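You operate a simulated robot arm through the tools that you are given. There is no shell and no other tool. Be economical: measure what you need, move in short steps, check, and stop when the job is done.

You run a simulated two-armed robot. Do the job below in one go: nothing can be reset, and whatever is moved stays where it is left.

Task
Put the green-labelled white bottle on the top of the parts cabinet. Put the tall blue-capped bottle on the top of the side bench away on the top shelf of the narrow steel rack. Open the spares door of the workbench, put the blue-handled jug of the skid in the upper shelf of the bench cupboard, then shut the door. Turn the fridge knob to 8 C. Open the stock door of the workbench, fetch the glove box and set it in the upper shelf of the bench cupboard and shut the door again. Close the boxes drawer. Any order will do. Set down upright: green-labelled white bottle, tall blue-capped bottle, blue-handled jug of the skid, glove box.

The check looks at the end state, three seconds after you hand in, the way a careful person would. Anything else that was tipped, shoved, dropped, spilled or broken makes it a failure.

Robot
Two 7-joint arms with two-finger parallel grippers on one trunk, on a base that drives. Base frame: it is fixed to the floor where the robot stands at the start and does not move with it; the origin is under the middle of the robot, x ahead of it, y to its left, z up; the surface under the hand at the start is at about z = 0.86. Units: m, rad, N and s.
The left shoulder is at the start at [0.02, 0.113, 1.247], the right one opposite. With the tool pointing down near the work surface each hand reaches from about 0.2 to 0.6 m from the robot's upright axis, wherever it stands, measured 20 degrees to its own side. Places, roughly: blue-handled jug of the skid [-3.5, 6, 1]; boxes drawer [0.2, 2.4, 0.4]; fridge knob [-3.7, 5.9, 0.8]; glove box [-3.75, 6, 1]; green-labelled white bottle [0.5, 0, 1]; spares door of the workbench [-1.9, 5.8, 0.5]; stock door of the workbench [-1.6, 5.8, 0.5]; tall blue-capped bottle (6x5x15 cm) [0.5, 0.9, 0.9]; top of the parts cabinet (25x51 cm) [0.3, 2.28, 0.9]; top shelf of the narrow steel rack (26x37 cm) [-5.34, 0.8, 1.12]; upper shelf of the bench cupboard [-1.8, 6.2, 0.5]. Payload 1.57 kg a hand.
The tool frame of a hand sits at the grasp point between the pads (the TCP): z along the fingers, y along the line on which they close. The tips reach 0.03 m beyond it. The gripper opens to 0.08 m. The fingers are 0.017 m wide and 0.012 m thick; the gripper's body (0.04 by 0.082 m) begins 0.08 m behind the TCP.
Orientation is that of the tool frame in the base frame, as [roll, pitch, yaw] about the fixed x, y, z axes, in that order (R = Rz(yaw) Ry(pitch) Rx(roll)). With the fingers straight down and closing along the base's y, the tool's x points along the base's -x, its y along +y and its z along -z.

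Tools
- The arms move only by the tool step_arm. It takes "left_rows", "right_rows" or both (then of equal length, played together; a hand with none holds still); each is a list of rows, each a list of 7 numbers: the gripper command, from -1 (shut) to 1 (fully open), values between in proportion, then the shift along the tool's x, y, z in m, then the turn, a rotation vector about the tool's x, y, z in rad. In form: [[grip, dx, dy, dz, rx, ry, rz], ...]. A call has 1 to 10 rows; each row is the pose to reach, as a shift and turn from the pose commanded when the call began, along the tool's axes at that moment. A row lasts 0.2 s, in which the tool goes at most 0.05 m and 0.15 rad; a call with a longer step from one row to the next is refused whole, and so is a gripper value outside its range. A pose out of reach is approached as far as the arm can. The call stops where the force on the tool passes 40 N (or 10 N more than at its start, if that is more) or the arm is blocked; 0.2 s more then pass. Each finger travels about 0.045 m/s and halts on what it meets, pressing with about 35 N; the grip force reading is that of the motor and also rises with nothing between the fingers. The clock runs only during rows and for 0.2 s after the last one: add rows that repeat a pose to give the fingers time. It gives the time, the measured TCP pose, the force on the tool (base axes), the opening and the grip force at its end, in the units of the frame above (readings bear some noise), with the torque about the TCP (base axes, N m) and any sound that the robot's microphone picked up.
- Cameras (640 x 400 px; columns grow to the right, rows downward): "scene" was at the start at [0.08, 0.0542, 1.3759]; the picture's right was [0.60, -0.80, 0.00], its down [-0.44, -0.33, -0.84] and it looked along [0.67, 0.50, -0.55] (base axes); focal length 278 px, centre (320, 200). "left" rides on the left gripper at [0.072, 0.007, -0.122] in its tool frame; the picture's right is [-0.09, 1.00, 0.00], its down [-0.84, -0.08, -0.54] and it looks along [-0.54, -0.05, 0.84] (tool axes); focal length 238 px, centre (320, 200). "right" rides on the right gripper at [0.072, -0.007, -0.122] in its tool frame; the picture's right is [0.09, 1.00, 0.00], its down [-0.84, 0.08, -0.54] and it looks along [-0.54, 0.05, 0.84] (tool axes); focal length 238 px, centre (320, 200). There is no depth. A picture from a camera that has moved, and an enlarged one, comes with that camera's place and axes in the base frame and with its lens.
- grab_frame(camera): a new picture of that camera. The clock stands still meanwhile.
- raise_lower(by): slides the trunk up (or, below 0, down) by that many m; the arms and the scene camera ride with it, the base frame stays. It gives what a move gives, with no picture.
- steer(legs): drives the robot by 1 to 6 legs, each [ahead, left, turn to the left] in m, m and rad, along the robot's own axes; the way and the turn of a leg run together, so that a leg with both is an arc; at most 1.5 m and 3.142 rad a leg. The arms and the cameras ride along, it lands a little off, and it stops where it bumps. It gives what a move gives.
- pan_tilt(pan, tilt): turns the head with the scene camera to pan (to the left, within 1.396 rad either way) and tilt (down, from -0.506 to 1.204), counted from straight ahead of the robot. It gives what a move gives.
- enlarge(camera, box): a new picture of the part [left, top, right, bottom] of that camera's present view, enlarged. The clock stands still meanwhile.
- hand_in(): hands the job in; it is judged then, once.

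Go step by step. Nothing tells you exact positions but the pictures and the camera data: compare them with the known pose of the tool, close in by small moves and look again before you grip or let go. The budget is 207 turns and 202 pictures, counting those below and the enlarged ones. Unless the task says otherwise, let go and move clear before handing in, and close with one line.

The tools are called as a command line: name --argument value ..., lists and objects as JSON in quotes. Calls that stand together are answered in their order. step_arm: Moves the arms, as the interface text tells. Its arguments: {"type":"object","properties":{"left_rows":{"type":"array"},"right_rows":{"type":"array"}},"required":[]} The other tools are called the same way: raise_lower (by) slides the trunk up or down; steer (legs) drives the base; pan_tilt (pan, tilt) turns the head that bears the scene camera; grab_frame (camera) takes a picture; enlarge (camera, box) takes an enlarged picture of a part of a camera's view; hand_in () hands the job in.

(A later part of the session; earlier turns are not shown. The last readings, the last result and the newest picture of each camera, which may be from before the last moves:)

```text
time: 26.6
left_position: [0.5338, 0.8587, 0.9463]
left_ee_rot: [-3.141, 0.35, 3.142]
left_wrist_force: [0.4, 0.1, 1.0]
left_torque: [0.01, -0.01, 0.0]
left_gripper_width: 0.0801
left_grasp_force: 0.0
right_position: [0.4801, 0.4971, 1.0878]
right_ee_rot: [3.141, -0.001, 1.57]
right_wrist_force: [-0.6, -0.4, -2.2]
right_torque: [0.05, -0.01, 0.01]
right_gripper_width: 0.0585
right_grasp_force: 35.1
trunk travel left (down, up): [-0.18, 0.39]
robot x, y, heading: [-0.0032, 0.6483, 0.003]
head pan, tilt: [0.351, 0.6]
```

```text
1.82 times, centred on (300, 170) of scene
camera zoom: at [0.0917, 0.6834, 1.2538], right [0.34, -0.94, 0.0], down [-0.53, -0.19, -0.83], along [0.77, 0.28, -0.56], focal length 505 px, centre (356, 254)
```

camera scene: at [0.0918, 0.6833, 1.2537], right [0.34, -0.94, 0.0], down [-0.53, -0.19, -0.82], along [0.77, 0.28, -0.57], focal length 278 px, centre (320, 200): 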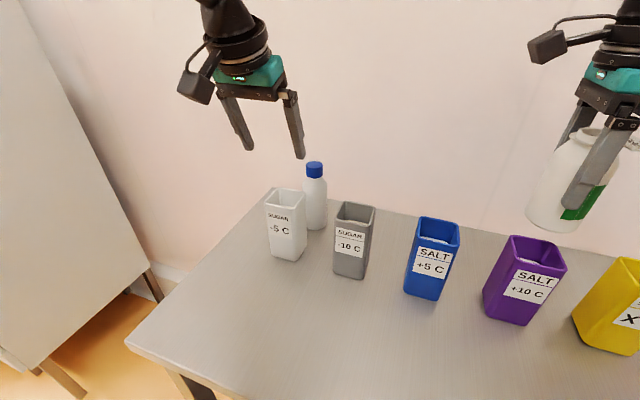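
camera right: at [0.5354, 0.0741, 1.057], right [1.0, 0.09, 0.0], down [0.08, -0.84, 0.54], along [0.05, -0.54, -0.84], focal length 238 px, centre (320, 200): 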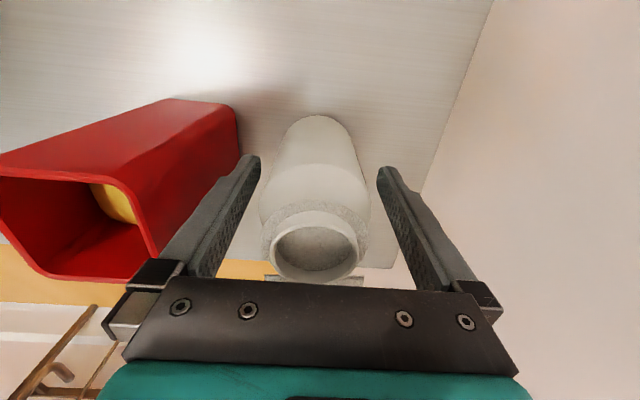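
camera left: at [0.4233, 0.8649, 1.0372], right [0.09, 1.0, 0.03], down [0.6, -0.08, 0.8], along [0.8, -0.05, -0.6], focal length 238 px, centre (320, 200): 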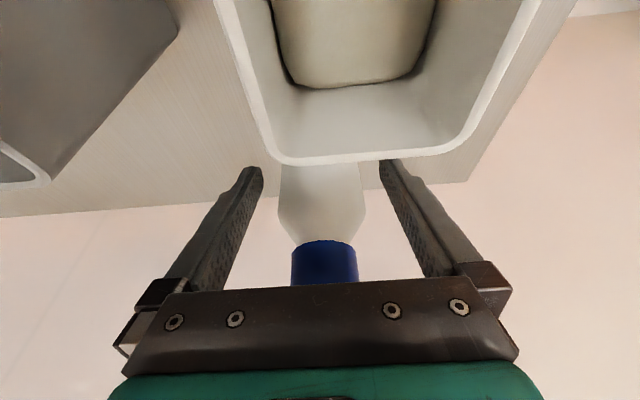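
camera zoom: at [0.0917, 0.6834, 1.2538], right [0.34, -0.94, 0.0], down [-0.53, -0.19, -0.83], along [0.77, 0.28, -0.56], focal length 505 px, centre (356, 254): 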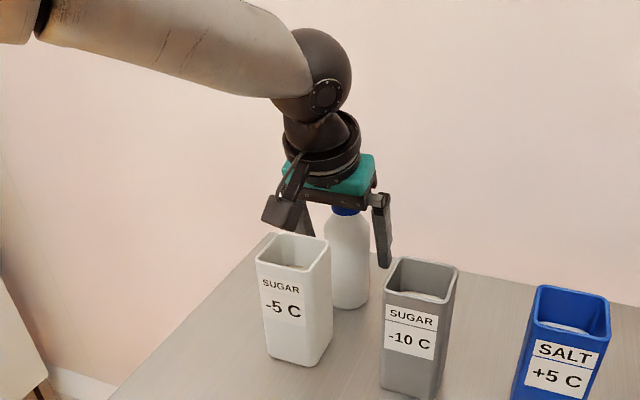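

step_arm --left_rows '[[0.5, 0, 0, 0, 0, 0, 0], [0, 0, 0, 0, 0, 0, 0], [-1, 0, 0, 0, 0, 0, 0], [-1, 0, 0, 0, 0, 0, 0], [-1, 0, 0, 0, 0, 0, 0]]'

step_arm --left_rows '[[-1, -0.0103, 0, -0.0282, 0, 0, 0], [-1, -0.0206, 0, -0.0564, 0, 0, 0], [-1, -0.034, 0, -0.094, 0, 0, 0], [-1, -0.048, 0, -0.1315, 0, 0, 0], [-1, -0.055, 0, -0.15, 0, 0, 0]]'

grab_frame --camera "scene"

```text
time: 27.8
left_position: [0.5333, 0.8572, 0.9469]
left_ee_rot: [3.139, 0.348, -3.141]
left_wrist_force: [-0.2, -0.2, 0.0]
left_torque: [-0.01, -0.03, -0.01]
left_gripper_width: 0.0498
left_grasp_force: 35.2
right_position: [0.4804, 0.4976, 1.0882]
right_ee_rot: [-3.141, -0.001, 1.568]
right_wrist_force: [0.8, 0.0, -2.1]
right_torque: [0.03, -0.02, 0.03]
right_gripper_width: 0.0586
right_grasp_force: 35.2
trunk travel left (down, up): [-0.18, 0.39]
robot x, y, heading: [0.0005, 0.6494, -0.007]
head pan, tilt: [0.351, 0.6]
```

```text
time: 29.0
left_position: [0.5343, 0.8579, 1.1076]
left_ee_rot: [-3.141, 0.349, 3.141]
left_wrist_force: [0.5, -0.6, -1.9]
left_torque: [0.01, 0.02, -0.02]
left_gripper_width: 0.0494
left_grasp_force: 34.8
right_position: [0.4801, 0.4969, 1.0881]
right_ee_rot: [3.141, 0.0, 1.568]
right_wrist_force: [0.3, -0.4, -2.9]
right_torque: [0.02, 0.03, -0.01]
right_gripper_width: 0.0586
right_grasp_force: 35.1
trunk travel left (down, up): [-0.18, 0.39]
robot x, y, heading: [-0.0006, 0.6503, -0.002]
head pan, tilt: [0.351, 0.6]
```

```text
165 pictures are left
camera scene: at [0.0919, 0.6834, 1.2538], right [0.34, -0.94, 0.0], down [-0.53, -0.19, -0.82], along [0.77, 0.28, -0.57], focal length 278 px, centre (320, 200)
```

scene: 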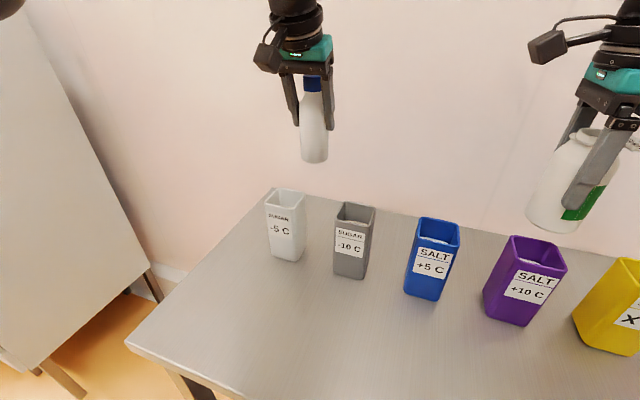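

Both bottles are held. I'll back away from the bench, then move left towards the parts cabinet and look.

steer --legs '[[-0.35, 0, 0]]'

pan_tilt --pan 0.9 --tilt 0.4

grab_frame --camera "scene"

pan_tilt --pan 1.39 --tilt 0.3

grab_frame --camera "scene"

```text
time: 31.3
left_position: [0.1853, 0.8579, 1.1063]
left_ee_rot: [-3.14, 0.349, 3.139]
left_wrist_force: [-0.2, -0.6, -1.6]
left_torque: [-0.02, 0.0, 0.02]
left_gripper_width: 0.0496
left_grasp_force: 34.2
right_position: [0.1303, 0.4973, 1.089]
right_ee_rot: [-3.141, -0.001, 1.57]
right_wrist_force: [-0.3, -0.8, -2.2]
right_torque: [0.0, -0.01, 0.0]
right_gripper_width: 0.0588
right_grasp_force: 34.7
trunk travel left (down, up): [-0.18, 0.39]
robot x, y, heading: [-0.3484, 0.6556, 0.001]
head pan, tilt: [0.351, 0.6]
```

```text
time: 32.2
left_position: [0.1851, 0.8581, 1.107]
left_ee_rot: [-3.141, 0.348, 3.139]
left_wrist_force: [0.2, 0.6, -2.0]
left_torque: [0.03, 0.0, 0.03]
left_gripper_width: 0.0494
left_grasp_force: 35.0
right_position: [0.1318, 0.4971, 1.0881]
right_ee_rot: [-3.141, 0.0, 1.569]
right_wrist_force: [0.5, 0.2, -3.0]
right_torque: [-0.01, -0.03, 0.01]
right_gripper_width: 0.0588
right_grasp_force: 34.6
trunk travel left (down, up): [-0.18, 0.39]
robot x, y, heading: [-0.3464, 0.6504, -0.005]
head pan, tilt: [0.901, 0.4]
```

```text
164 pictures are left
camera scene: at [-0.2827, 0.7258, 1.272], right [0.78, -0.62, 0.0], down [-0.24, -0.3, -0.92], along [0.57, 0.72, -0.39], focal length 278 px, centre (320, 200)
```

scene: 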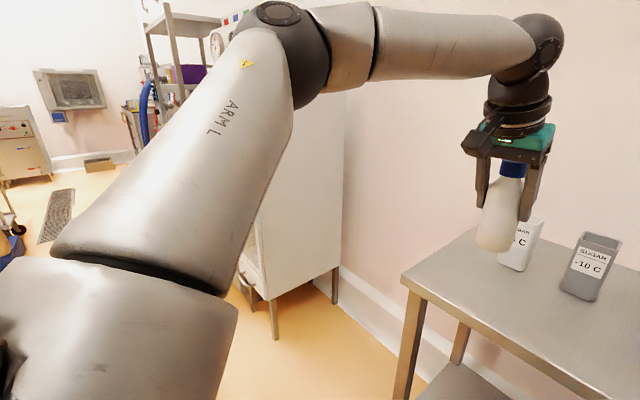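

```text
time: 33.2
left_position: [0.186, 0.8591, 1.1062]
left_ee_rot: [3.141, 0.35, 3.14]
left_wrist_force: [0.1, 0.3, -2.4]
left_torque: [0.0, 0.01, 0.03]
left_gripper_width: 0.0497
left_grasp_force: 35.0
right_position: [0.1322, 0.4968, 1.0889]
right_ee_rot: [-3.141, -0.003, 1.57]
right_wrist_force: [-0.1, 1.0, -2.3]
right_torque: [0.0, 0.03, 0.01]
right_gripper_width: 0.0585
right_grasp_force: 34.4
trunk travel left (down, up): [-0.18, 0.39]
robot x, y, heading: [-0.3524, 0.6542, 0.001]
head pan, tilt: [1.389, 0.3]
```

```text
163 pictures are left
camera scene: at [-0.3233, 0.7451, 1.2813], right [0.98, -0.18, 0.0], down [-0.05, -0.29, -0.96], along [0.17, 0.94, -0.3], focal length 278 px, centre (320, 200)
```

scene: 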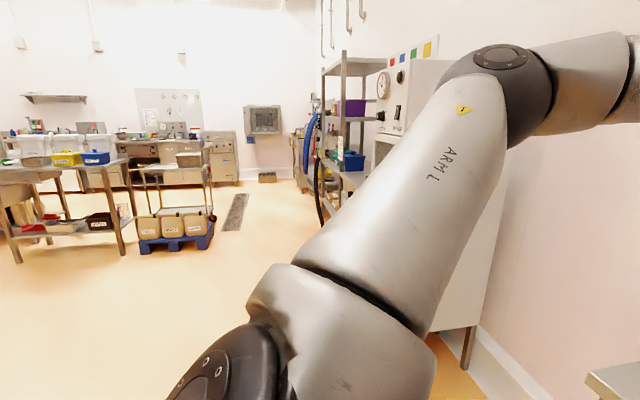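

steer --legs '[[-0.25, 0, 0], [0, 0.9, 0]]'

pan_tilt --pan 0.6 --tilt 0.4

grab_frame --camera "scene"

```text
time: 39.3
left_position: [-0.063, 1.7581, 1.1069]
left_ee_rot: [-3.141, 0.35, 3.14]
left_wrist_force: [0.5, 0.5, -1.5]
left_torque: [-0.01, 0.03, -0.03]
left_gripper_width: 0.0497
left_grasp_force: 35.3
right_position: [-0.1177, 1.3969, 1.088]
right_ee_rot: [3.141, 0.001, 1.568]
right_wrist_force: [0.4, -0.2, -3.0]
right_torque: [0.02, 0.04, 0.0]
right_gripper_width: 0.0589
right_grasp_force: 35.2
trunk travel left (down, up): [-0.18, 0.39]
robot x, y, heading: [-0.5995, 1.5523, 0.001]
head pan, tilt: [1.389, 0.3]
```

```text
time: 40.5
left_position: [-0.0637, 1.7575, 1.1066]
left_ee_rot: [3.141, 0.35, 3.14]
left_wrist_force: [0.8, -0.4, -1.2]
left_torque: [0.01, 0.04, -0.03]
left_gripper_width: 0.0495
left_grasp_force: 35.1
right_position: [-0.1178, 1.3962, 1.0885]
right_ee_rot: [3.142, 0.001, 1.568]
right_wrist_force: [0.4, -0.4, -3.5]
right_torque: [0.04, -0.02, 0.03]
right_gripper_width: 0.0588
right_grasp_force: 34.7
trunk travel left (down, up): [-0.18, 0.39]
robot x, y, heading: [-0.5966, 1.5521, -0.001]
head pan, tilt: [0.6, 0.4]
```

```text
162 pictures are left
camera scene: at [-0.5132, 1.6056, 1.272], right [0.56, -0.83, 0.0], down [-0.32, -0.22, -0.92], along [0.76, 0.52, -0.39], focal length 278 px, centre (320, 200)
```

scene: 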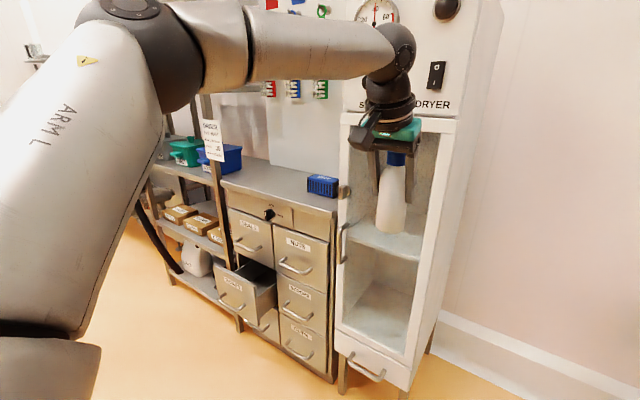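

steer --legs '[[0, 0.6, 0]]'

pan_tilt --pan 0.1 --tilt 0.5

grab_frame --camera "scene"

```text
time: 43.9
left_position: [-0.0596, 2.3571, 1.1078]
left_ee_rot: [3.14, 0.349, 3.136]
left_wrist_force: [-0.1, 0.0, -2.3]
left_torque: [-0.05, 0.0, 0.01]
left_gripper_width: 0.0497
left_grasp_force: 34.7
right_position: [-0.1158, 1.9976, 1.0881]
right_ee_rot: [-3.14, 0.001, 1.564]
right_wrist_force: [-0.5, 0.4, -2.7]
right_torque: [0.05, 0.03, 0.05]
right_gripper_width: 0.0586
right_grasp_force: 35.1
trunk travel left (down, up): [-0.18, 0.39]
robot x, y, heading: [-0.599, 2.1514, -0.007]
head pan, tilt: [0.6, 0.4]
```

```text
time: 44.8
left_position: [-0.0603, 2.3583, 1.1051]
left_ee_rot: [3.139, 0.348, 3.136]
left_wrist_force: [-0.4, 0.1, -2.8]
left_torque: [-0.01, 0.0, 0.01]
left_gripper_width: 0.0492
left_grasp_force: 35.4
right_position: [-0.1168, 1.9958, 1.0883]
right_ee_rot: [-3.141, -0.002, 1.563]
right_wrist_force: [0.0, -0.5, -1.9]
right_torque: [0.01, 0.02, 0.02]
right_gripper_width: 0.0586
right_grasp_force: 34.9
trunk travel left (down, up): [-0.18, 0.39]
robot x, y, heading: [-0.5974, 2.1534, -0.008]
head pan, tilt: [0.099, 0.499]
```

```text
161 pictures are left
camera scene: at [-0.4969, 2.1632, 1.2629], right [0.1, -1.0, 0.0], down [-0.48, -0.05, -0.88], along [0.87, 0.08, -0.48], focal length 278 px, centre (320, 200)
```

scene: 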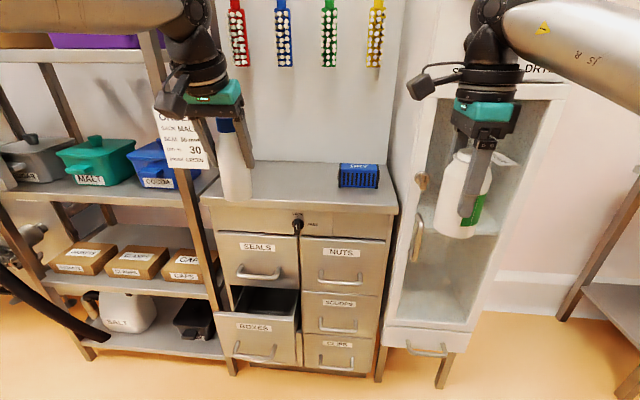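

The cabinet top is clear except for a blue holder near y 2.1, and the BOXES drawer stands open. I'll tuck the left hand in, bring the right hand to the middle and drive up to put the white bottle at about (0.27, 2.30).

step_arm --left_rows '[[-1, 0.0414, 0, -0.0151, 0, 0, 0], [-1, 0.0828, 0, -0.0302, 0, 0, 0], [-1, 0.124, 0, -0.0453, 0, 0, 0], [-1, 0.1656, 0, -0.0604, 0, 0, 0], [-1, 0.207, 0, -0.0755, 0, 0, 0]]' --right_rows '[[-1, 0.027, 0, 0, 0, 0, 0], [-1, 0.054, 0, 0, 0, 0, 0], [-1, 0.081, 0, 0, 0, 0, 0], [-1, 0.108, 0, 0, 0, 0, 0], [-1, 0.135, 0, 0, 0, 0, 0]]'

steer --legs '[[0, 0.16, 0.007], [0.36, 0, 0]]'

pan_tilt --pan 0.0 --tilt 0.6

grab_frame --camera "scene"

```text
time: 46.0
left_position: [-0.2824, 2.357, 1.1065]
left_ee_rot: [-3.14, 0.35, 3.138]
left_wrist_force: [-0.2, -0.1, -2.2]
left_torque: [-0.03, 0.0, -0.01]
left_gripper_width: 0.0492
left_grasp_force: 34.4
right_position: [-0.1155, 2.1322, 1.0886]
right_ee_rot: [-3.14, -0.001, 1.563]
right_wrist_force: [-0.3, 0.2, -1.7]
right_torque: [0.0, 0.0, 0.04]
right_gripper_width: 0.0591
right_grasp_force: 35.2
trunk travel left (down, up): [-0.18, 0.39]
robot x, y, heading: [-0.594, 2.1582, 0.001]
head pan, tilt: [0.099, 0.499]
```

```text
time: 49.3
left_position: [0.0793, 2.5207, 1.1071]
left_ee_rot: [3.139, 0.347, -3.141]
left_wrist_force: [-0.9, 0.2, -1.6]
left_torque: [0.0, 0.02, 0.02]
left_gripper_width: 0.0493
left_grasp_force: 34.3
right_position: [0.247, 2.296, 1.0878]
right_ee_rot: [-3.14, -0.001, 1.57]
right_wrist_force: [1.1, 0.3, -3.8]
right_torque: [0.01, 0.03, 0.0]
right_gripper_width: 0.0591
right_grasp_force: 35.4
trunk travel left (down, up): [-0.18, 0.39]
robot x, y, heading: [-0.2366, 2.316, 0.001]
head pan, tilt: [0.099, 0.499]
```

```text
time: 50.0
left_position: [0.078, 2.5201, 1.1055]
left_ee_rot: [3.14, 0.349, 3.141]
left_wrist_force: [-0.9, 0.3, -2.2]
left_torque: [0.01, 0.02, 0.03]
left_gripper_width: 0.0494
left_grasp_force: 35.4
right_position: [0.2454, 2.295, 1.0884]
right_ee_rot: [-3.14, 0.001, 1.57]
right_wrist_force: [-0.7, -0.7, -2.6]
right_torque: [0.01, 0.01, 0.01]
right_gripper_width: 0.0586
right_grasp_force: 34.9
trunk travel left (down, up): [-0.18, 0.39]
robot x, y, heading: [-0.2352, 2.313, -0.005]
head pan, tilt: [0.0, 0.6]
```

```text
160 pictures are left
camera scene: at [-0.138, 2.3159, 1.2538], right [0.0, -1.0, 0.0], down [-0.56, 0.0, -0.83], along [0.83, 0.0, -0.56], focal length 278 px, centre (320, 200)
```

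scene: 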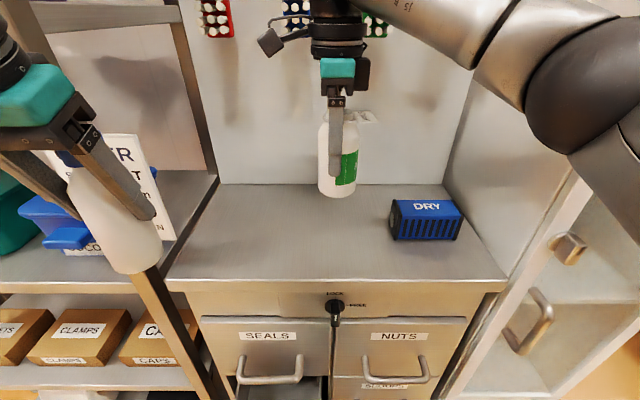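

step_arm --right_rows '[[-1, 0, 0.01, 0.03, 0, 0, 0], [-1, 0, 0.02, 0.06, 0, 0, 0], [-1, 0, 0.02, 0.085, 0, 0, 0]]'

enlarge --camera "scene" --box '[260, 60, 480, 280]'

```text
time: 50.8
left_position: [0.0789, 2.5207, 1.1065]
left_ee_rot: [3.14, 0.347, -3.141]
left_wrist_force: [-0.1, -0.3, -2.2]
left_torque: [0.0, 0.02, 0.01]
left_gripper_width: 0.0494
left_grasp_force: 34.9
right_position: [0.2655, 2.2947, 1.0018]
right_ee_rot: [-3.14, 0.001, 1.57]
right_wrist_force: [-0.1, 0.5, -2.5]
right_torque: [0.03, -0.02, -0.02]
right_gripper_width: 0.059
right_grasp_force: 34.8
trunk travel left (down, up): [-0.18, 0.39]
robot x, y, heading: [-0.2346, 2.3124, 0.001]
head pan, tilt: [0.0, 0.6]
```

```text
1.82 times, centred on (370, 170) of scene
camera zoom: at [-0.1379, 2.3158, 1.2538], right [0.0, -1.0, 0.0], down [-0.57, 0.0, -0.82], along [0.82, 0.0, -0.57], focal length 505 px, centre (229, 254)
```

zoom: 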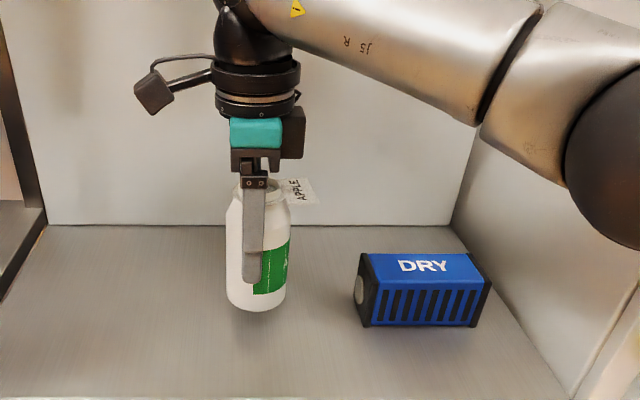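

step_arm --right_rows '[[-1, 0, 0, 0.004, 0, 0, 0], [-1, 0, 0, 0.008, 0, 0, 0], [-1, 0, 0, 0.012, 0, 0, 0], [-1, 0, 0, 0.015, 0, 0, 0]]'

step_arm --right_rows '[[-1, 0, 0, 0.003, 0, 0, 0], [-1, 0, 0, 0.005, 0, 0, 0]]'

enlarge --camera "scene" --box '[260, 60, 480, 280]'

```text
time: 51.8
left_position: [0.08, 2.5211, 1.1071]
left_ee_rot: [3.139, 0.349, 3.141]
left_wrist_force: [-0.7, -0.4, -2.1]
left_torque: [0.0, 0.01, -0.03]
left_gripper_width: 0.0494
left_grasp_force: 35.4
right_position: [0.2661, 2.2947, 0.9872]
right_ee_rot: [3.141, 0.0, 1.569]
right_wrist_force: [0.7, -0.4, -2.1]
right_torque: [0.02, -0.02, 0.02]
right_gripper_width: 0.0587
right_grasp_force: 35.2
trunk travel left (down, up): [-0.18, 0.39]
robot x, y, heading: [-0.2347, 2.3173, 0.004]
head pan, tilt: [0.0, 0.6]
```

```text
time: 52.4
left_position: [0.0774, 2.521, 1.1072]
left_ee_rot: [3.141, 0.349, -3.141]
left_wrist_force: [0.3, 0.0, -1.8]
left_torque: [-0.01, 0.02, -0.03]
left_gripper_width: 0.0489
left_grasp_force: 34.7
right_position: [0.2646, 2.2948, 0.9825]
right_ee_rot: [3.142, 0.001, 1.57]
right_wrist_force: [0.7, -0.1, -1.8]
right_torque: [0.05, 0.0, 0.0]
right_gripper_width: 0.0586
right_grasp_force: 34.5
trunk travel left (down, up): [-0.18, 0.39]
robot x, y, heading: [-0.2396, 2.3132, 0.0]
head pan, tilt: [0.0, 0.6]
```

```text
1.82 times, centred on (370, 170) of scene
camera zoom: at [-0.138, 2.3159, 1.2538], right [0.0, -1.0, 0.0], down [-0.57, 0.0, -0.82], along [0.82, 0.0, -0.57], focal length 505 px, centre (229, 254)
```

zoom: 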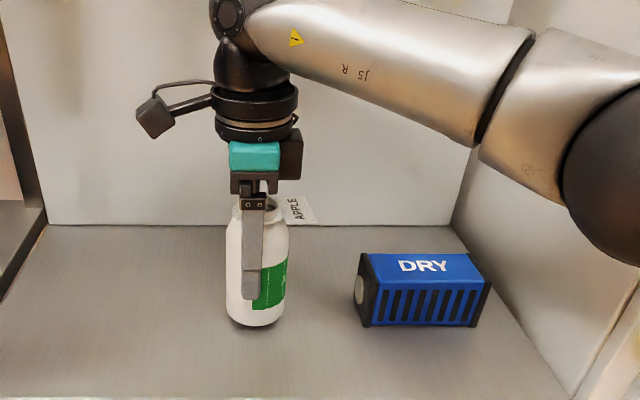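

Still not touching, so I'll go down in small steps and watch the force.

step_arm --right_rows '[[-1, 0, 0, 0.003, 0, 0, 0], [-1, 0, 0, 0.005, 0, 0, 0]]'

step_arm --right_rows '[[-1, 0, 0, 0.002, 0, 0, 0], [-1, 0, 0, 0.004, 0, 0, 0]]'

enlarge --camera "scene" --box '[300, 160, 400, 250]'

```text
time: 53.0
left_position: [0.0767, 2.5203, 1.1062]
left_ee_rot: [3.14, 0.349, -3.141]
left_wrist_force: [-0.9, 0.3, -1.6]
left_torque: [0.01, -0.01, 0.03]
left_gripper_width: 0.0491
left_grasp_force: 35.2
right_position: [0.2656, 2.2951, 0.9779]
right_ee_rot: [-3.141, -0.001, 1.57]
right_wrist_force: [0.0, 0.9, -2.7]
right_torque: [0.0, -0.01, -0.01]
right_gripper_width: 0.0586
right_grasp_force: 34.8
trunk travel left (down, up): [-0.18, 0.39]
robot x, y, heading: [-0.2347, 2.3149, 0.001]
head pan, tilt: [0.0, 0.6]
```

```text
time: 53.6
left_position: [0.0781, 2.5211, 1.1074]
left_ee_rot: [3.141, 0.349, 3.141]
left_wrist_force: [-0.7, 0.4, -2.1]
left_torque: [0.01, 0.01, -0.01]
left_gripper_width: 0.0493
left_grasp_force: 35.3
right_position: [0.2663, 2.2945, 0.9755]
right_ee_rot: [3.14, -0.001, 1.569]
right_wrist_force: [-0.1, -1.0, 6.2]
right_torque: [-0.18, 0.23, 0.07]
right_gripper_width: 0.0587
right_grasp_force: 35.0
trunk travel left (down, up): [-0.18, 0.39]
robot x, y, heading: [-0.2365, 2.3144, -0.002]
head pan, tilt: [0.0, 0.6]
```

```text
4.44 times, centred on (350, 205) of scene
camera zoom: at [-0.1386, 2.3158, 1.254], right [0.0, -1.0, 0.0], down [-0.56, 0.0, -0.83], along [0.83, 0.0, -0.56], focal length 1234 px, centre (187, 178)
```

zoom: 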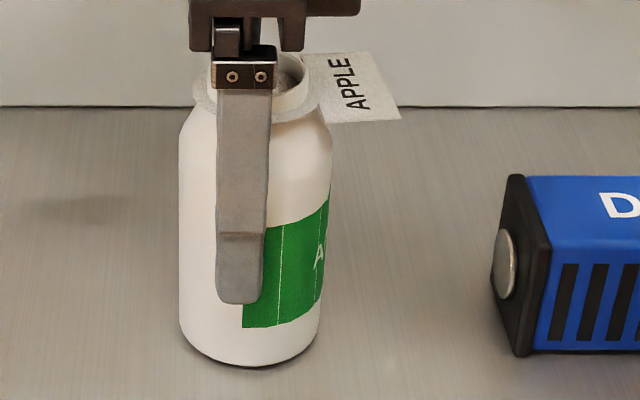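

Contact at TCP z 0.976, so the top is at 0.90. I'll open the hand and lift away.

step_arm --right_rows '[[-0.3, 0, 0, 0, 0, 0, 0], [0.2, 0, 0, 0, 0, 0, 0], [1, 0, 0, 0, 0, 0, 0], [1, 0, 0, 0, 0, 0, 0], [1, 0, 0, 0, 0, 0, 0]]'

step_arm --right_rows '[[1, 0, 0, -0.03, 0, 0, 0], [1, 0, 0, -0.06, 0, 0, 0], [1, 0, 0, -0.1, 0, 0, 0], [1, 0, 0, -0.14, 0, 0, 0]]'

grab_frame --camera "scene"

```text
time: 54.8
left_position: [0.0789, 2.521, 1.1076]
left_ee_rot: [3.14, 0.348, 3.14]
left_wrist_force: [-0.7, -1.1, -1.8]
left_torque: [-0.02, 0.04, -0.04]
left_gripper_width: 0.0491
left_grasp_force: 34.7
right_position: [0.2654, 2.2951, 0.9722]
right_ee_rot: [3.142, -0.001, 1.568]
right_wrist_force: [-1.0, -0.1, -0.2]
right_torque: [0.0, 0.02, -0.02]
right_gripper_width: 0.0797
right_grasp_force: 0.1
trunk travel left (down, up): [-0.18, 0.39]
robot x, y, heading: [-0.235, 2.3184, -0.001]
head pan, tilt: [0.0, 0.6]
```

```text
time: 55.8
left_position: [0.078, 2.5206, 1.1059]
left_ee_rot: [3.141, 0.349, 3.141]
left_wrist_force: [0.1, 0.4, -2.5]
left_torque: [0.06, 0.01, 0.04]
left_gripper_width: 0.0492
left_grasp_force: 35.3
right_position: [0.2652, 2.2963, 1.1148]
right_ee_rot: [-3.141, -0.001, 1.57]
right_wrist_force: [0.4, -0.7, 0.3]
right_torque: [0.02, -0.01, -0.02]
right_gripper_width: 0.0798
right_grasp_force: 0.1
trunk travel left (down, up): [-0.18, 0.39]
robot x, y, heading: [-0.2362, 2.3153, -0.002]
head pan, tilt: [0.0, 0.6]
```

```text
156 pictures are left
camera scene: at [-0.1385, 2.3162, 1.2538], right [0.0, -1.0, 0.0], down [-0.56, 0.0, -0.83], along [0.83, 0.0, -0.56], focal length 278 px, centre (320, 200)
```

scene: 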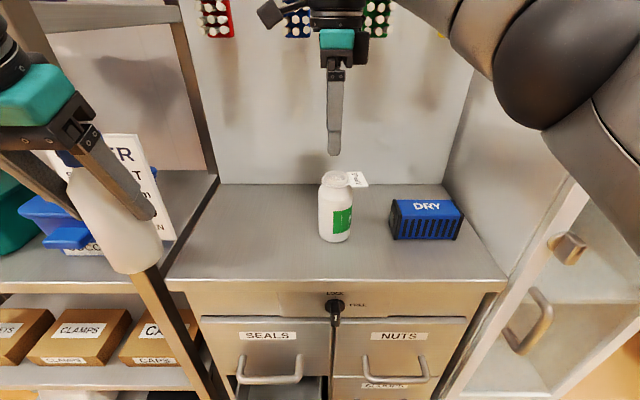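

The white bottle stands upright on the cabinet. Next is the BOXES drawer, so I'll back off, drop the trunk and look at its front.

steer --legs '[[-0.3, 0.0, 0]]'

raise_lower --by -0.17

pan_tilt --pan 0.1 --tilt 0.6

grab_frame --camera "scene"

```text
time: 57.9
left_position: [-0.2228, 2.5205, 1.1058]
left_ee_rot: [3.141, 0.349, 3.138]
left_wrist_force: [-0.3, -0.5, -1.7]
left_torque: [-0.01, 0.0, -0.01]
left_gripper_width: 0.0491
left_grasp_force: 34.9
right_position: [-0.0357, 2.2951, 1.1145]
right_ee_rot: [-3.14, 0.001, 1.568]
right_wrist_force: [0.2, 0.4, 0.9]
right_torque: [0.02, -0.04, -0.05]
right_gripper_width: 0.0802
right_grasp_force: 0.1
trunk travel left (down, up): [-0.18, 0.39]
robot x, y, heading: [-0.5399, 2.3176, -0.007]
head pan, tilt: [0.0, 0.6]
```

```text
time: 59.8
left_position: [-0.2224, 2.5194, 0.9375]
left_ee_rot: [3.14, 0.349, 3.138]
left_wrist_force: [0.0, 0.5, -2.2]
left_torque: [0.01, 0.0, -0.01]
left_gripper_width: 0.049
left_grasp_force: 35.1
right_position: [-0.0354, 2.2958, 0.945]
right_ee_rot: [3.141, 0.001, 1.568]
right_wrist_force: [0.6, -0.1, -0.5]
right_torque: [-0.02, 0.01, 0.01]
right_gripper_width: 0.0799
right_grasp_force: 0.1
trunk travel left (down, up): [-0.01, 0.56]
robot x, y, heading: [-0.5392, 2.3192, -0.007]
head pan, tilt: [0.0, 0.6]
```

```text
time: 60.4
left_position: [-0.223, 2.5201, 0.9377]
left_ee_rot: [3.139, 0.348, 3.139]
left_wrist_force: [-0.7, 0.1, -2.2]
left_torque: [0.01, 0.02, 0.0]
left_gripper_width: 0.0493
left_grasp_force: 34.9
right_position: [-0.0348, 2.2952, 0.9448]
right_ee_rot: [3.141, 0.0, 1.564]
right_wrist_force: [-0.2, -0.2, 0.3]
right_torque: [0.0, 0.02, -0.05]
right_gripper_width: 0.08
right_grasp_force: 0.0
trunk travel left (down, up): [-0.01, 0.56]
robot x, y, heading: [-0.5351, 2.3163, -0.004]
head pan, tilt: [0.099, 0.6]
```

```text
155 pictures are left
camera scene: at [-0.4399, 2.3248, 1.0838], right [0.1, -1.0, 0.0], down [-0.56, -0.05, -0.83], along [0.82, 0.08, -0.56], focal length 278 px, centre (320, 200)
```

scene: 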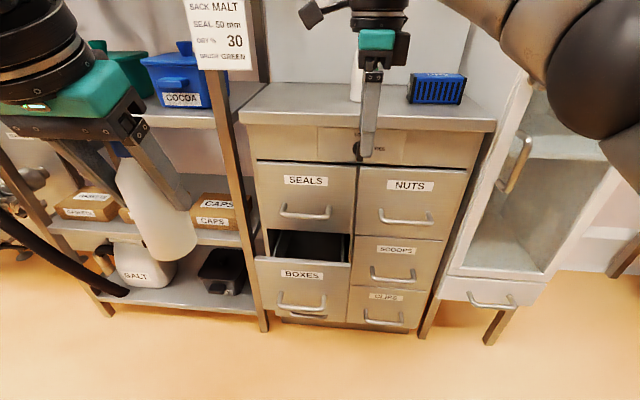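

step_arm --right_rows '[[-1, 0.01, 0, 0.045, -0.08, 0, 0], [-1, 0.02, 0, 0.09, -0.16, 0, 0], [-1, 0.03, 0, 0.135, -0.24, 0, 0], [-1, 0.04, 0, 0.18, -0.32, 0, 0], [-1, 0.05, 0, 0.225, -0.4, 0, 0], [-1, 0.06, 0, 0.27, -0.48, 0, 0], [-1, 0.07, 0, 0.315, -0.56, 0, 0], [-1, 0.08, 0, 0.36, -0.64, 0, 0], [-1, 0.09, 0, 0.405, -0.72, 0, 0], [-1, 0.1, 0, 0.445, -0.785, 0, 0]]'

grab_frame --camera "scene"

grab_frame --camera "right"

```text
time: 62.6
left_position: [-0.2226, 2.5191, 0.9369]
left_ee_rot: [-3.14, 0.349, 3.137]
left_wrist_force: [0.5, -0.7, -1.9]
left_torque: [-0.02, 0.01, -0.03]
left_gripper_width: 0.0493
left_grasp_force: 34.8
right_position: [-0.0346, 2.3942, 0.5001]
right_ee_rot: [2.357, -0.001, 1.566]
right_wrist_force: [-0.2, -0.5, 0.8]
right_torque: [0.0, -0.01, -0.01]
right_gripper_width: 0.0001
right_grasp_force: 21.2
trunk travel left (down, up): [-0.01, 0.56]
robot x, y, heading: [-0.5372, 2.3152, -0.008]
head pan, tilt: [0.099, 0.6]
```

```text
154 pictures are left
camera scene: at [-0.44, 2.3249, 1.0838], right [0.1, -1.0, 0.0], down [-0.56, -0.05, -0.83], along [0.82, 0.08, -0.56], focal length 278 px, centre (320, 200)
```

scene: 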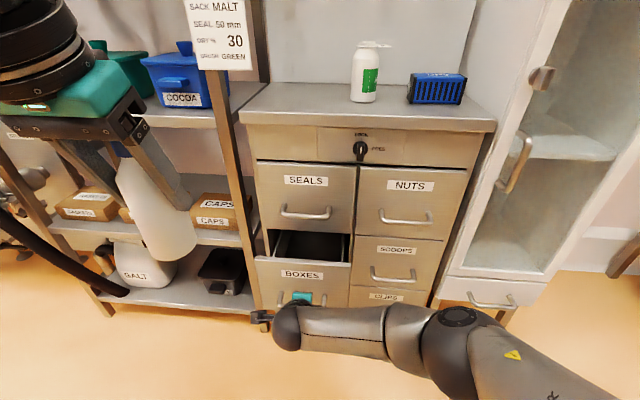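

```text
153 pictures are left
camera right: at [-0.1251, 2.4677, 0.5821], right [0.7, 0.09, 0.7], down [-0.33, -0.84, 0.44], along [0.63, -0.54, -0.56], focal length 238 px, centre (320, 200)
```

right: 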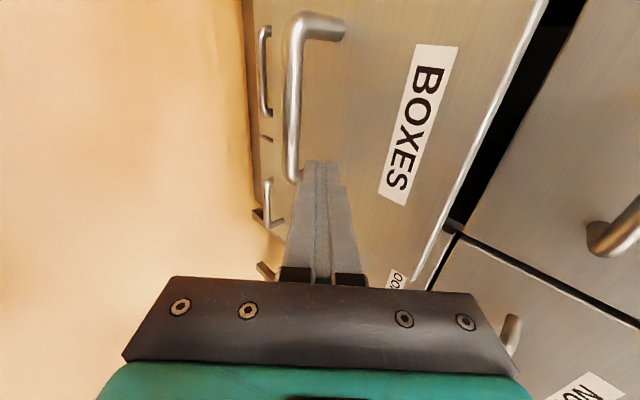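

The drawer front is at about x 0.056 and my closed fingertips are at x −0.013, z 0.48, between the handle and the label. I'll push straight in.

step_arm --right_rows '[[-1, 0, 0.0212, 0.0212, 0, 0, 0], [-1, 0, 0.0424, 0.0424, 0, 0, 0], [-1, 0, 0.053, 0.053, 0, 0, 0], [-1, 0, 0.064, 0.064, 0, 0, 0], [-1, 0, 0.0742, 0.0742, 0, 0, 0], [-1, 0, 0.085, 0.085, 0, 0, 0]]'

grab_frame --camera "scene"

```text
time: 64.0
left_position: [-0.2226, 2.5203, 0.9359]
left_ee_rot: [3.138, 0.351, 3.139]
left_wrist_force: [-0.2, -0.1, -2.0]
left_torque: [0.03, 0.05, 0.01]
left_gripper_width: 0.0491
left_grasp_force: 34.8
right_position: [0.0394, 2.3824, 0.5117]
right_ee_rot: [2.356, 0.0, 1.567]
right_wrist_force: [0.4, 0.4, 0.8]
right_torque: [0.0, -0.01, 0.01]
right_gripper_width: 0.0
right_grasp_force: 21.2
right hand out of reach, approached as far as the arm can: row 3, 4, 5, 6
trunk travel left (down, up): [-0.01, 0.56]
robot x, y, heading: [-0.5343, 2.3161, -0.003]
head pan, tilt: [0.099, 0.6]
```

```text
152 pictures are left
camera scene: at [-0.44, 2.3248, 1.0838], right [0.1, -1.0, 0.0], down [-0.56, -0.05, -0.83], along [0.82, 0.08, -0.56], focal length 278 px, centre (320, 200)
```

scene: 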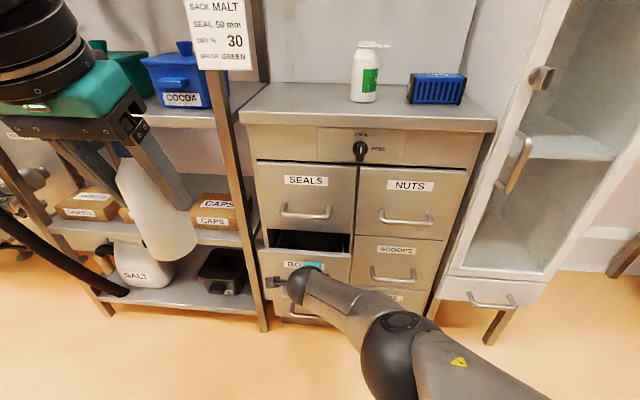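

step_arm --right_rows '[[-1, 0.01, -0.035, -0.02, 0, 0, 0], [-1, 0.02, -0.08, -0.04, 0, 0, 0]]'

steer --legs '[[0.1, 0.0, 0]]'

grab_frame --camera "right"

```text
refused: row 2 steps farther than a row can; nothing moved
```

```text
time: 65.3
left_position: [-0.1261, 2.5185, 0.9359]
left_ee_rot: [3.14, 0.349, 3.139]
left_wrist_force: [0.2, -0.1, -1.7]
left_torque: [0.0, 0.01, -0.01]
left_gripper_width: 0.0493
left_grasp_force: 35.0
right_position: [0.1319, 2.3838, 0.5117]
right_ee_rot: [2.367, 0.005, 1.555]
right_wrist_force: [-7.2, -2.7, 6.4]
right_torque: [0.03, -0.1, -0.03]
right_gripper_width: 0.0
right_grasp_force: 21.1
trunk travel left (down, up): [-0.01, 0.56]
robot x, y, heading: [-0.4368, 2.315, -0.004]
head pan, tilt: [0.099, 0.6]
stopped in leg 1: the force on the tool passed its limit at 105 N (the readings are from after the stop); the commanded pose is now the measured one
```

```text
151 pictures are left
camera right: at [0.0443, 2.4579, 0.5932], right [0.71, 0.08, 0.7], down [-0.34, -0.83, 0.44], along [0.62, -0.55, -0.56], focal length 238 px, centre (320, 200)
```

right: 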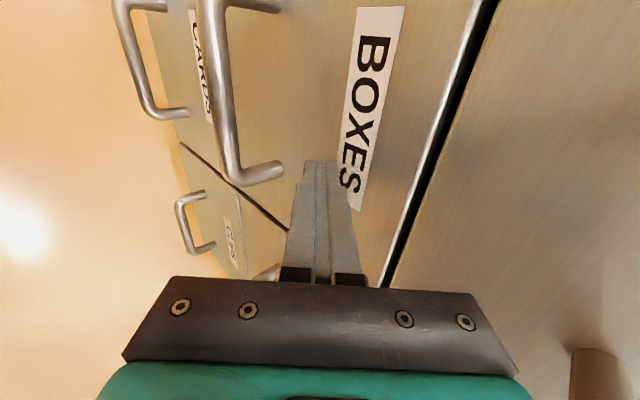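

step_arm --right_rows '[[-1, 0, -0.02, -0.025, 0, 0, 0], [-1, 0, -0.045, -0.05, 0, 0, 0], [-1, 0, -0.07, -0.075, 0, 0, 0], [-1, 0, -0.095, -0.1, 0, 0, 0]]'

steer --legs '[[-0.3, 0.0, 0]]'

grab_frame --camera "scene"

enlarge --camera "scene" --box '[220, 100, 460, 300]'

```text
time: 66.3
left_position: [-0.126, 2.5188, 0.9366]
left_ee_rot: [3.14, 0.346, 3.14]
left_wrist_force: [0.8, -0.4, -2.0]
left_torque: [0.01, 0.03, 0.02]
left_gripper_width: 0.0491
left_grasp_force: 35.4
right_position: [-0.0053, 2.3853, 0.515]
right_ee_rot: [2.366, 0.003, 1.554]
right_wrist_force: [0.1, 0.1, -0.5]
right_torque: [0.01, 0.04, -0.03]
right_gripper_width: 0.0002
right_grasp_force: 21.3
trunk travel left (down, up): [-0.01, 0.56]
robot x, y, heading: [-0.4366, 2.3198, -0.004]
head pan, tilt: [0.099, 0.6]
```

```text
time: 68.3
left_position: [-0.4254, 2.5205, 0.9358]
left_ee_rot: [-3.141, 0.347, 3.141]
left_wrist_force: [0.8, 0.4, -2.3]
left_torque: [0.0, 0.06, -0.04]
left_gripper_width: 0.0491
left_grasp_force: 35.3
right_position: [-0.3043, 2.3865, 0.5158]
right_ee_rot: [2.366, 0.003, 1.558]
right_wrist_force: [0.7, -0.2, 0.3]
right_torque: [0.02, -0.01, -0.01]
right_gripper_width: 0.0
right_grasp_force: 21.3
trunk travel left (down, up): [-0.01, 0.56]
robot x, y, heading: [-0.7378, 2.3144, -0.005]
head pan, tilt: [0.099, 0.6]
```

```text
150 pictures are left
camera scene: at [-0.6426, 2.3254, 1.0838], right [0.1, -1.0, 0.0], down [-0.56, -0.05, -0.83], along [0.82, 0.08, -0.56], focal length 278 px, centre (320, 200)
```

scene: 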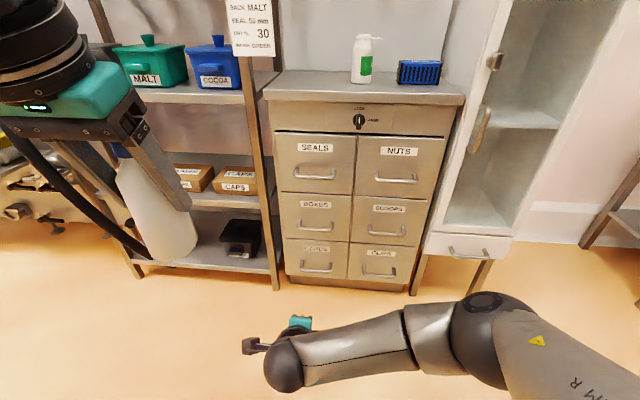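

```text
2.00 times, centred on (340, 200) of scene
camera zoom: at [-0.6426, 2.3254, 1.0838], right [0.1, -1.0, 0.0], down [-0.56, -0.05, -0.83], along [0.82, 0.08, -0.56], focal length 555 px, centre (280, 200)
```

zoom: 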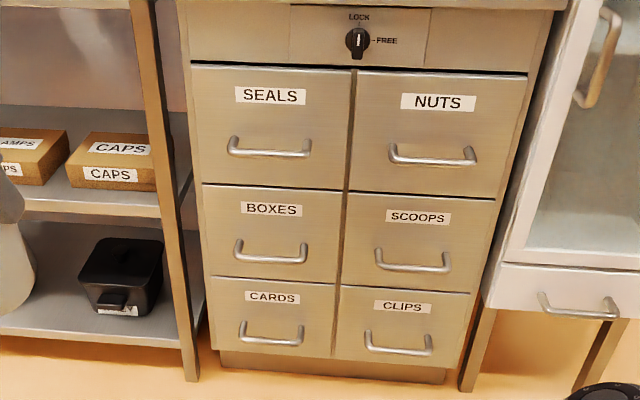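

The BOXES drawer is shut flush. I'll stow the right arm, raise the trunk and turn to look at the way to the steel rack.

step_arm --right_rows '[[-1, 0, 0.03, -0.03, 0.11, 0, 0], [-1, 0, 0.06, -0.06, 0.22, 0, 0], [-1, 0, 0.09, -0.09, 0.33, 0, 0], [-1, 0, 0.12, -0.12, 0.44, 0, 0], [-1, 0, 0.15, -0.15, 0.55, 0, 0], [-1, 0, 0.18, -0.18, 0.66, 0, 0], [-1, 0, 0.212, -0.212, 0.785, 0, 0]]'

raise_lower --by 0.29

pan_tilt --pan 1.2 --tilt 0.2

grab_frame --camera "scene"

steer --legs '[[-0.2, 0, 0], [0, 0, 2.6]]'

pan_tilt --pan 0.3 --tilt 0.2

grab_frame --camera "scene"

```text
time: 69.9
left_position: [-0.4253, 2.5201, 0.9359]
left_ee_rot: [3.141, 0.347, 3.14]
left_wrist_force: [-0.9, 0.0, -1.1]
left_torque: [0.0, 0.02, -0.02]
left_gripper_width: 0.0489
left_grasp_force: 34.5
right_position: [-0.3016, 2.3886, 0.8162]
right_ee_rot: [-3.13, 0.003, 1.559]
right_wrist_force: [-0.4, 0.7, -0.4]
right_torque: [-0.01, 0.01, -0.01]
right_gripper_width: 0.0001
right_grasp_force: 21.6
trunk travel left (down, up): [-0.01, 0.56]
robot x, y, heading: [-0.7343, 2.3153, -0.001]
head pan, tilt: [0.099, 0.6]
```

```text
time: 72.8
left_position: [-0.4245, 2.5216, 1.2254]
left_ee_rot: [-3.141, 0.345, 3.14]
left_wrist_force: [0.3, 0.0, -1.6]
left_torque: [-0.01, 0.05, -0.02]
left_gripper_width: 0.0491
left_grasp_force: 34.4
right_position: [-0.3011, 2.3883, 1.1053]
right_ee_rot: [-3.131, 0.003, 1.557]
right_wrist_force: [0.2, 0.0, -0.3]
right_torque: [0.0, -0.01, 0.03]
right_gripper_width: 0.0003
right_grasp_force: 20.7
trunk travel left (down, up): [-0.3, 0.27]
robot x, y, heading: [-0.7394, 2.3139, 0.001]
head pan, tilt: [0.099, 0.6]
```

```text
time: 74.2
left_position: [-0.4251, 2.5205, 1.2264]
left_ee_rot: [-3.141, 0.345, 3.139]
left_wrist_force: [-0.2, -0.6, -2.5]
left_torque: [0.03, 0.0, 0.03]
left_gripper_width: 0.0489
left_grasp_force: 35.1
right_position: [-0.3013, 2.3874, 1.1068]
right_ee_rot: [-3.131, 0.003, 1.557]
right_wrist_force: [-0.4, -0.4, -0.3]
right_torque: [0.01, -0.01, 0.0]
right_gripper_width: 0.0
right_grasp_force: 20.9
trunk travel left (down, up): [-0.3, 0.27]
robot x, y, heading: [-0.7392, 2.3142, -0.007]
head pan, tilt: [1.201, 0.201]
```

```text
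148 pictures are left
camera scene: at [-0.6965, 2.4036, 1.4105], right [0.93, -0.36, 0.0], down [-0.07, -0.19, -0.98], along [0.36, 0.91, -0.2], focal length 278 px, centre (320, 200)
```

scene: 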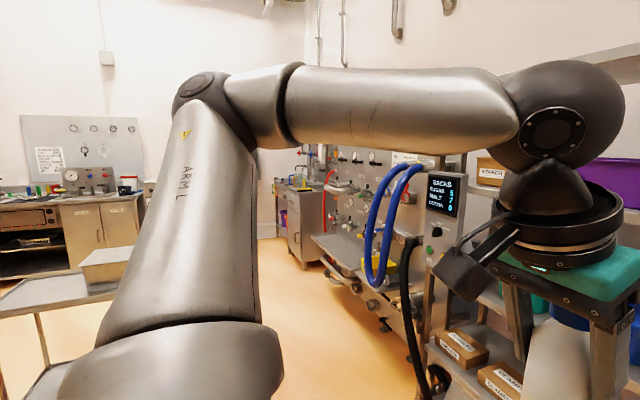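

```text
time: 81.9
left_position: [-1.3136, 2.2961, 1.2244]
left_ee_rot: [-3.141, 0.347, -0.527]
left_wrist_force: [-0.4, 1.2, -2.3]
left_torque: [0.0, 0.0, 0.0]
left_gripper_width: 0.0489
left_grasp_force: 35.3
right_position: [-1.3558, 2.4745, 1.1059]
right_ee_rot: [-3.131, 0.003, -2.11]
right_wrist_force: [0.2, -0.8, -0.6]
right_torque: [-0.04, 0.0, 0.01]
right_gripper_width: 0.0002
right_grasp_force: 21.5
trunk travel left (down, up): [-0.3, 0.27]
robot x, y, heading: [-0.9385, 2.3186, 2.613]
head pan, tilt: [1.201, 0.201]
```

```text
time: 83.1
left_position: [-1.3145, 2.2978, 1.2267]
left_ee_rot: [3.141, 0.347, -0.527]
left_wrist_force: [-0.2, 0.2, -1.9]
left_torque: [-0.02, -0.01, -0.02]
left_gripper_width: 0.0492
left_grasp_force: 35.3
right_position: [-1.3545, 2.4748, 1.106]
right_ee_rot: [-3.131, 0.003, -2.11]
right_wrist_force: [0.2, 0.5, 0.4]
right_torque: [0.0, 0.01, 0.01]
right_gripper_width: 0.0
right_grasp_force: 21.2
trunk travel left (down, up): [-0.3, 0.27]
robot x, y, heading: [-0.9413, 2.3186, 2.618]
head pan, tilt: [0.3, 0.201]
```

```text
147 pictures are left
camera scene: at [-1.0403, 2.3435, 1.4106], right [0.22, 0.97, 0.0], down [0.19, -0.04, -0.98], along [-0.95, 0.22, -0.2], focal length 278 px, centre (320, 200)
```

scene: 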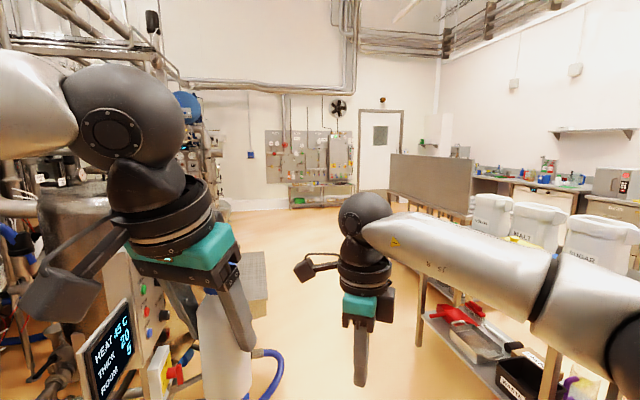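

pan_tilt --pan 0.85 --tilt 0.3

grab_frame --camera "scene"

enlarge --camera "right" --box '[0, 0, 640, 400]'

```text
time: 84.1
left_position: [-1.3146, 2.2969, 1.226]
left_ee_rot: [3.141, 0.349, -0.526]
left_wrist_force: [0.4, 0.0, -0.9]
left_torque: [0.02, -0.03, -0.01]
left_gripper_width: 0.0488
left_grasp_force: 35.8
right_position: [-1.3543, 2.4754, 1.1058]
right_ee_rot: [-3.131, 0.004, -2.11]
right_wrist_force: [-0.1, -0.1, -0.2]
right_torque: [0.03, -0.02, 0.04]
right_gripper_width: 0.0
right_grasp_force: 21.3
trunk travel left (down, up): [-0.3, 0.27]
robot x, y, heading: [-0.9404, 2.3156, 2.617]
head pan, tilt: [0.85, 0.3]
```

```text
146 pictures are left
camera scene: at [-1.0381, 2.2931, 1.4013], right [-0.32, 0.95, 0.0], down [0.28, 0.09, -0.96], along [-0.91, -0.3, -0.3], focal length 278 px, centre (320, 200)
```

scene: 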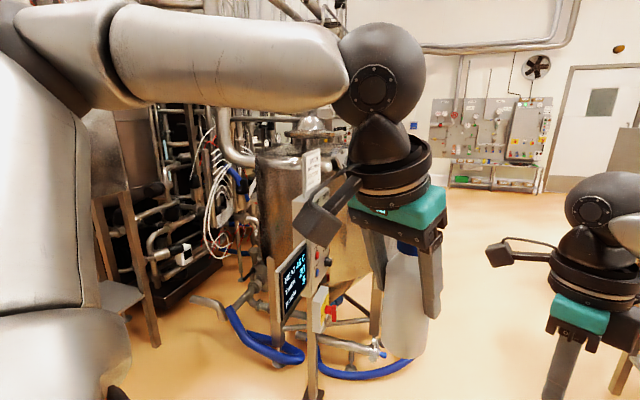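

```text
1.00 times, centred on (320, 200) of right (not enlarged: the box is as wide or as high as the picture)
camera zoom: at [-1.3864, 2.4108, 1.2281], right [-0.9, 0.43, -0.01], down [0.36, 0.76, 0.54], along [0.24, 0.49, -0.84], focal length 238 px, centre (320, 200)
```

zoom: 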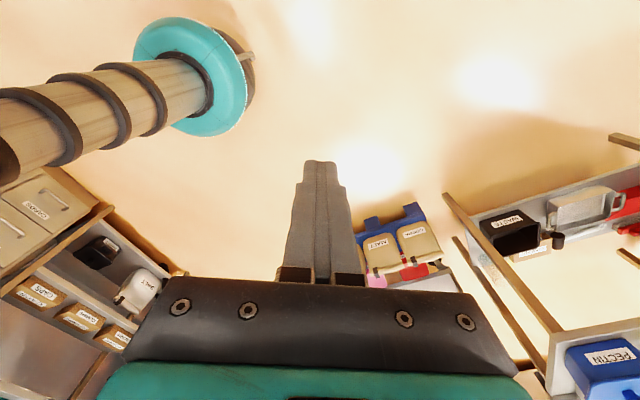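

The kettle skid with a hose on the floor lies to the west-southwest, and a bin table stands north of y 3.4. I'll go west along y of about 2.8 in stages.

steer --legs '[[0, 0, 0.525], [0, -0.5, 0], [0.8, 0, 0]]'

pan_tilt --pan 0.0 --tilt 0.4

grab_frame --camera "scene"

pan_tilt --pan 0.6 --tilt 0.4

grab_frame --camera "scene"

```text
time: 92.5
left_position: [-2.0555, 2.6218, 1.2266]
left_ee_rot: [-3.141, 0.346, -0.002]
left_wrist_force: [0.5, -0.5, -1.8]
left_torque: [0.01, -0.03, -0.01]
left_gripper_width: 0.049
left_grasp_force: 34.6
right_position: [-2.1786, 2.7555, 1.1057]
right_ee_rot: [-3.132, 0.003, -1.584]
right_wrist_force: [0.3, -0.2, 0.0]
right_torque: [0.04, -0.01, 0.0]
right_gripper_width: 0.0
right_grasp_force: 21.2
trunk travel left (down, up): [-0.3, 0.27]
robot x, y, heading: [-1.743, 2.8273, 3.14]
head pan, tilt: [0.85, 0.3]
```

```text
time: 93.6
left_position: [-2.0548, 2.6214, 1.2261]
left_ee_rot: [-3.141, 0.347, -0.002]
left_wrist_force: [0.6, -0.6, -1.1]
left_torque: [-0.01, -0.02, 0.02]
left_gripper_width: 0.0487
left_grasp_force: 34.4
right_position: [-2.1785, 2.7544, 1.1052]
right_ee_rot: [-3.133, 0.004, -1.583]
right_wrist_force: [-0.2, 0.3, 0.0]
right_torque: [-0.02, 0.0, 0.0]
right_gripper_width: 0.0002
right_grasp_force: 21.4
trunk travel left (down, up): [-0.3, 0.27]
robot x, y, heading: [-1.737, 2.8264, 3.139]
head pan, tilt: [0.0, 0.4]
```

```text
144 pictures are left
camera scene: at [-1.8443, 2.8278, 1.392], right [0.0, 1.0, 0.0], down [0.39, 0.0, -0.92], along [-0.92, 0.0, -0.39], focal length 278 px, centre (320, 200)
```

scene: 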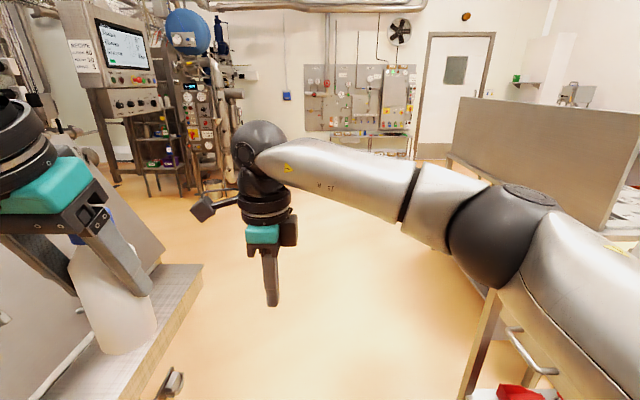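

```text
time: 94.6
left_position: [-2.0546, 2.6221, 1.2267]
left_ee_rot: [-3.141, 0.347, -0.001]
left_wrist_force: [0.1, -0.3, -1.4]
left_torque: [0.03, -0.02, 0.01]
left_gripper_width: 0.0489
left_grasp_force: 35.0
right_position: [-2.178, 2.7551, 1.1051]
right_ee_rot: [-3.132, 0.005, -1.586]
right_wrist_force: [0.2, -0.5, 0.5]
right_torque: [0.01, -0.03, 0.04]
right_gripper_width: 0.0001
right_grasp_force: 21.6
trunk travel left (down, up): [-0.3, 0.27]
robot x, y, heading: [-1.7405, 2.8278, 3.139]
head pan, tilt: [0.6, 0.4]
```

```text
143 pictures are left
camera scene: at [-1.8283, 2.7756, 1.392], right [-0.56, 0.83, 0.0], down [0.32, 0.22, -0.92], along [-0.76, -0.52, -0.39], focal length 278 px, centre (320, 200)
```

scene: 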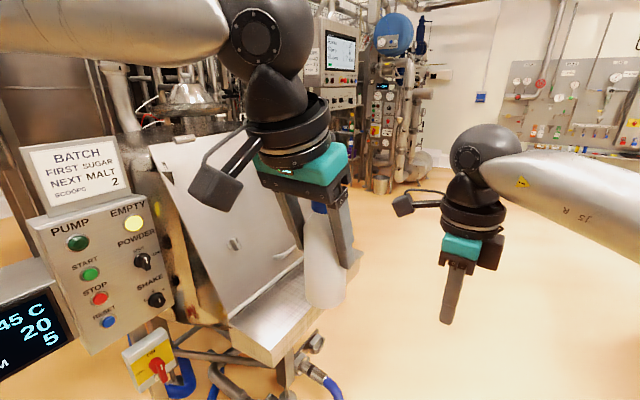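

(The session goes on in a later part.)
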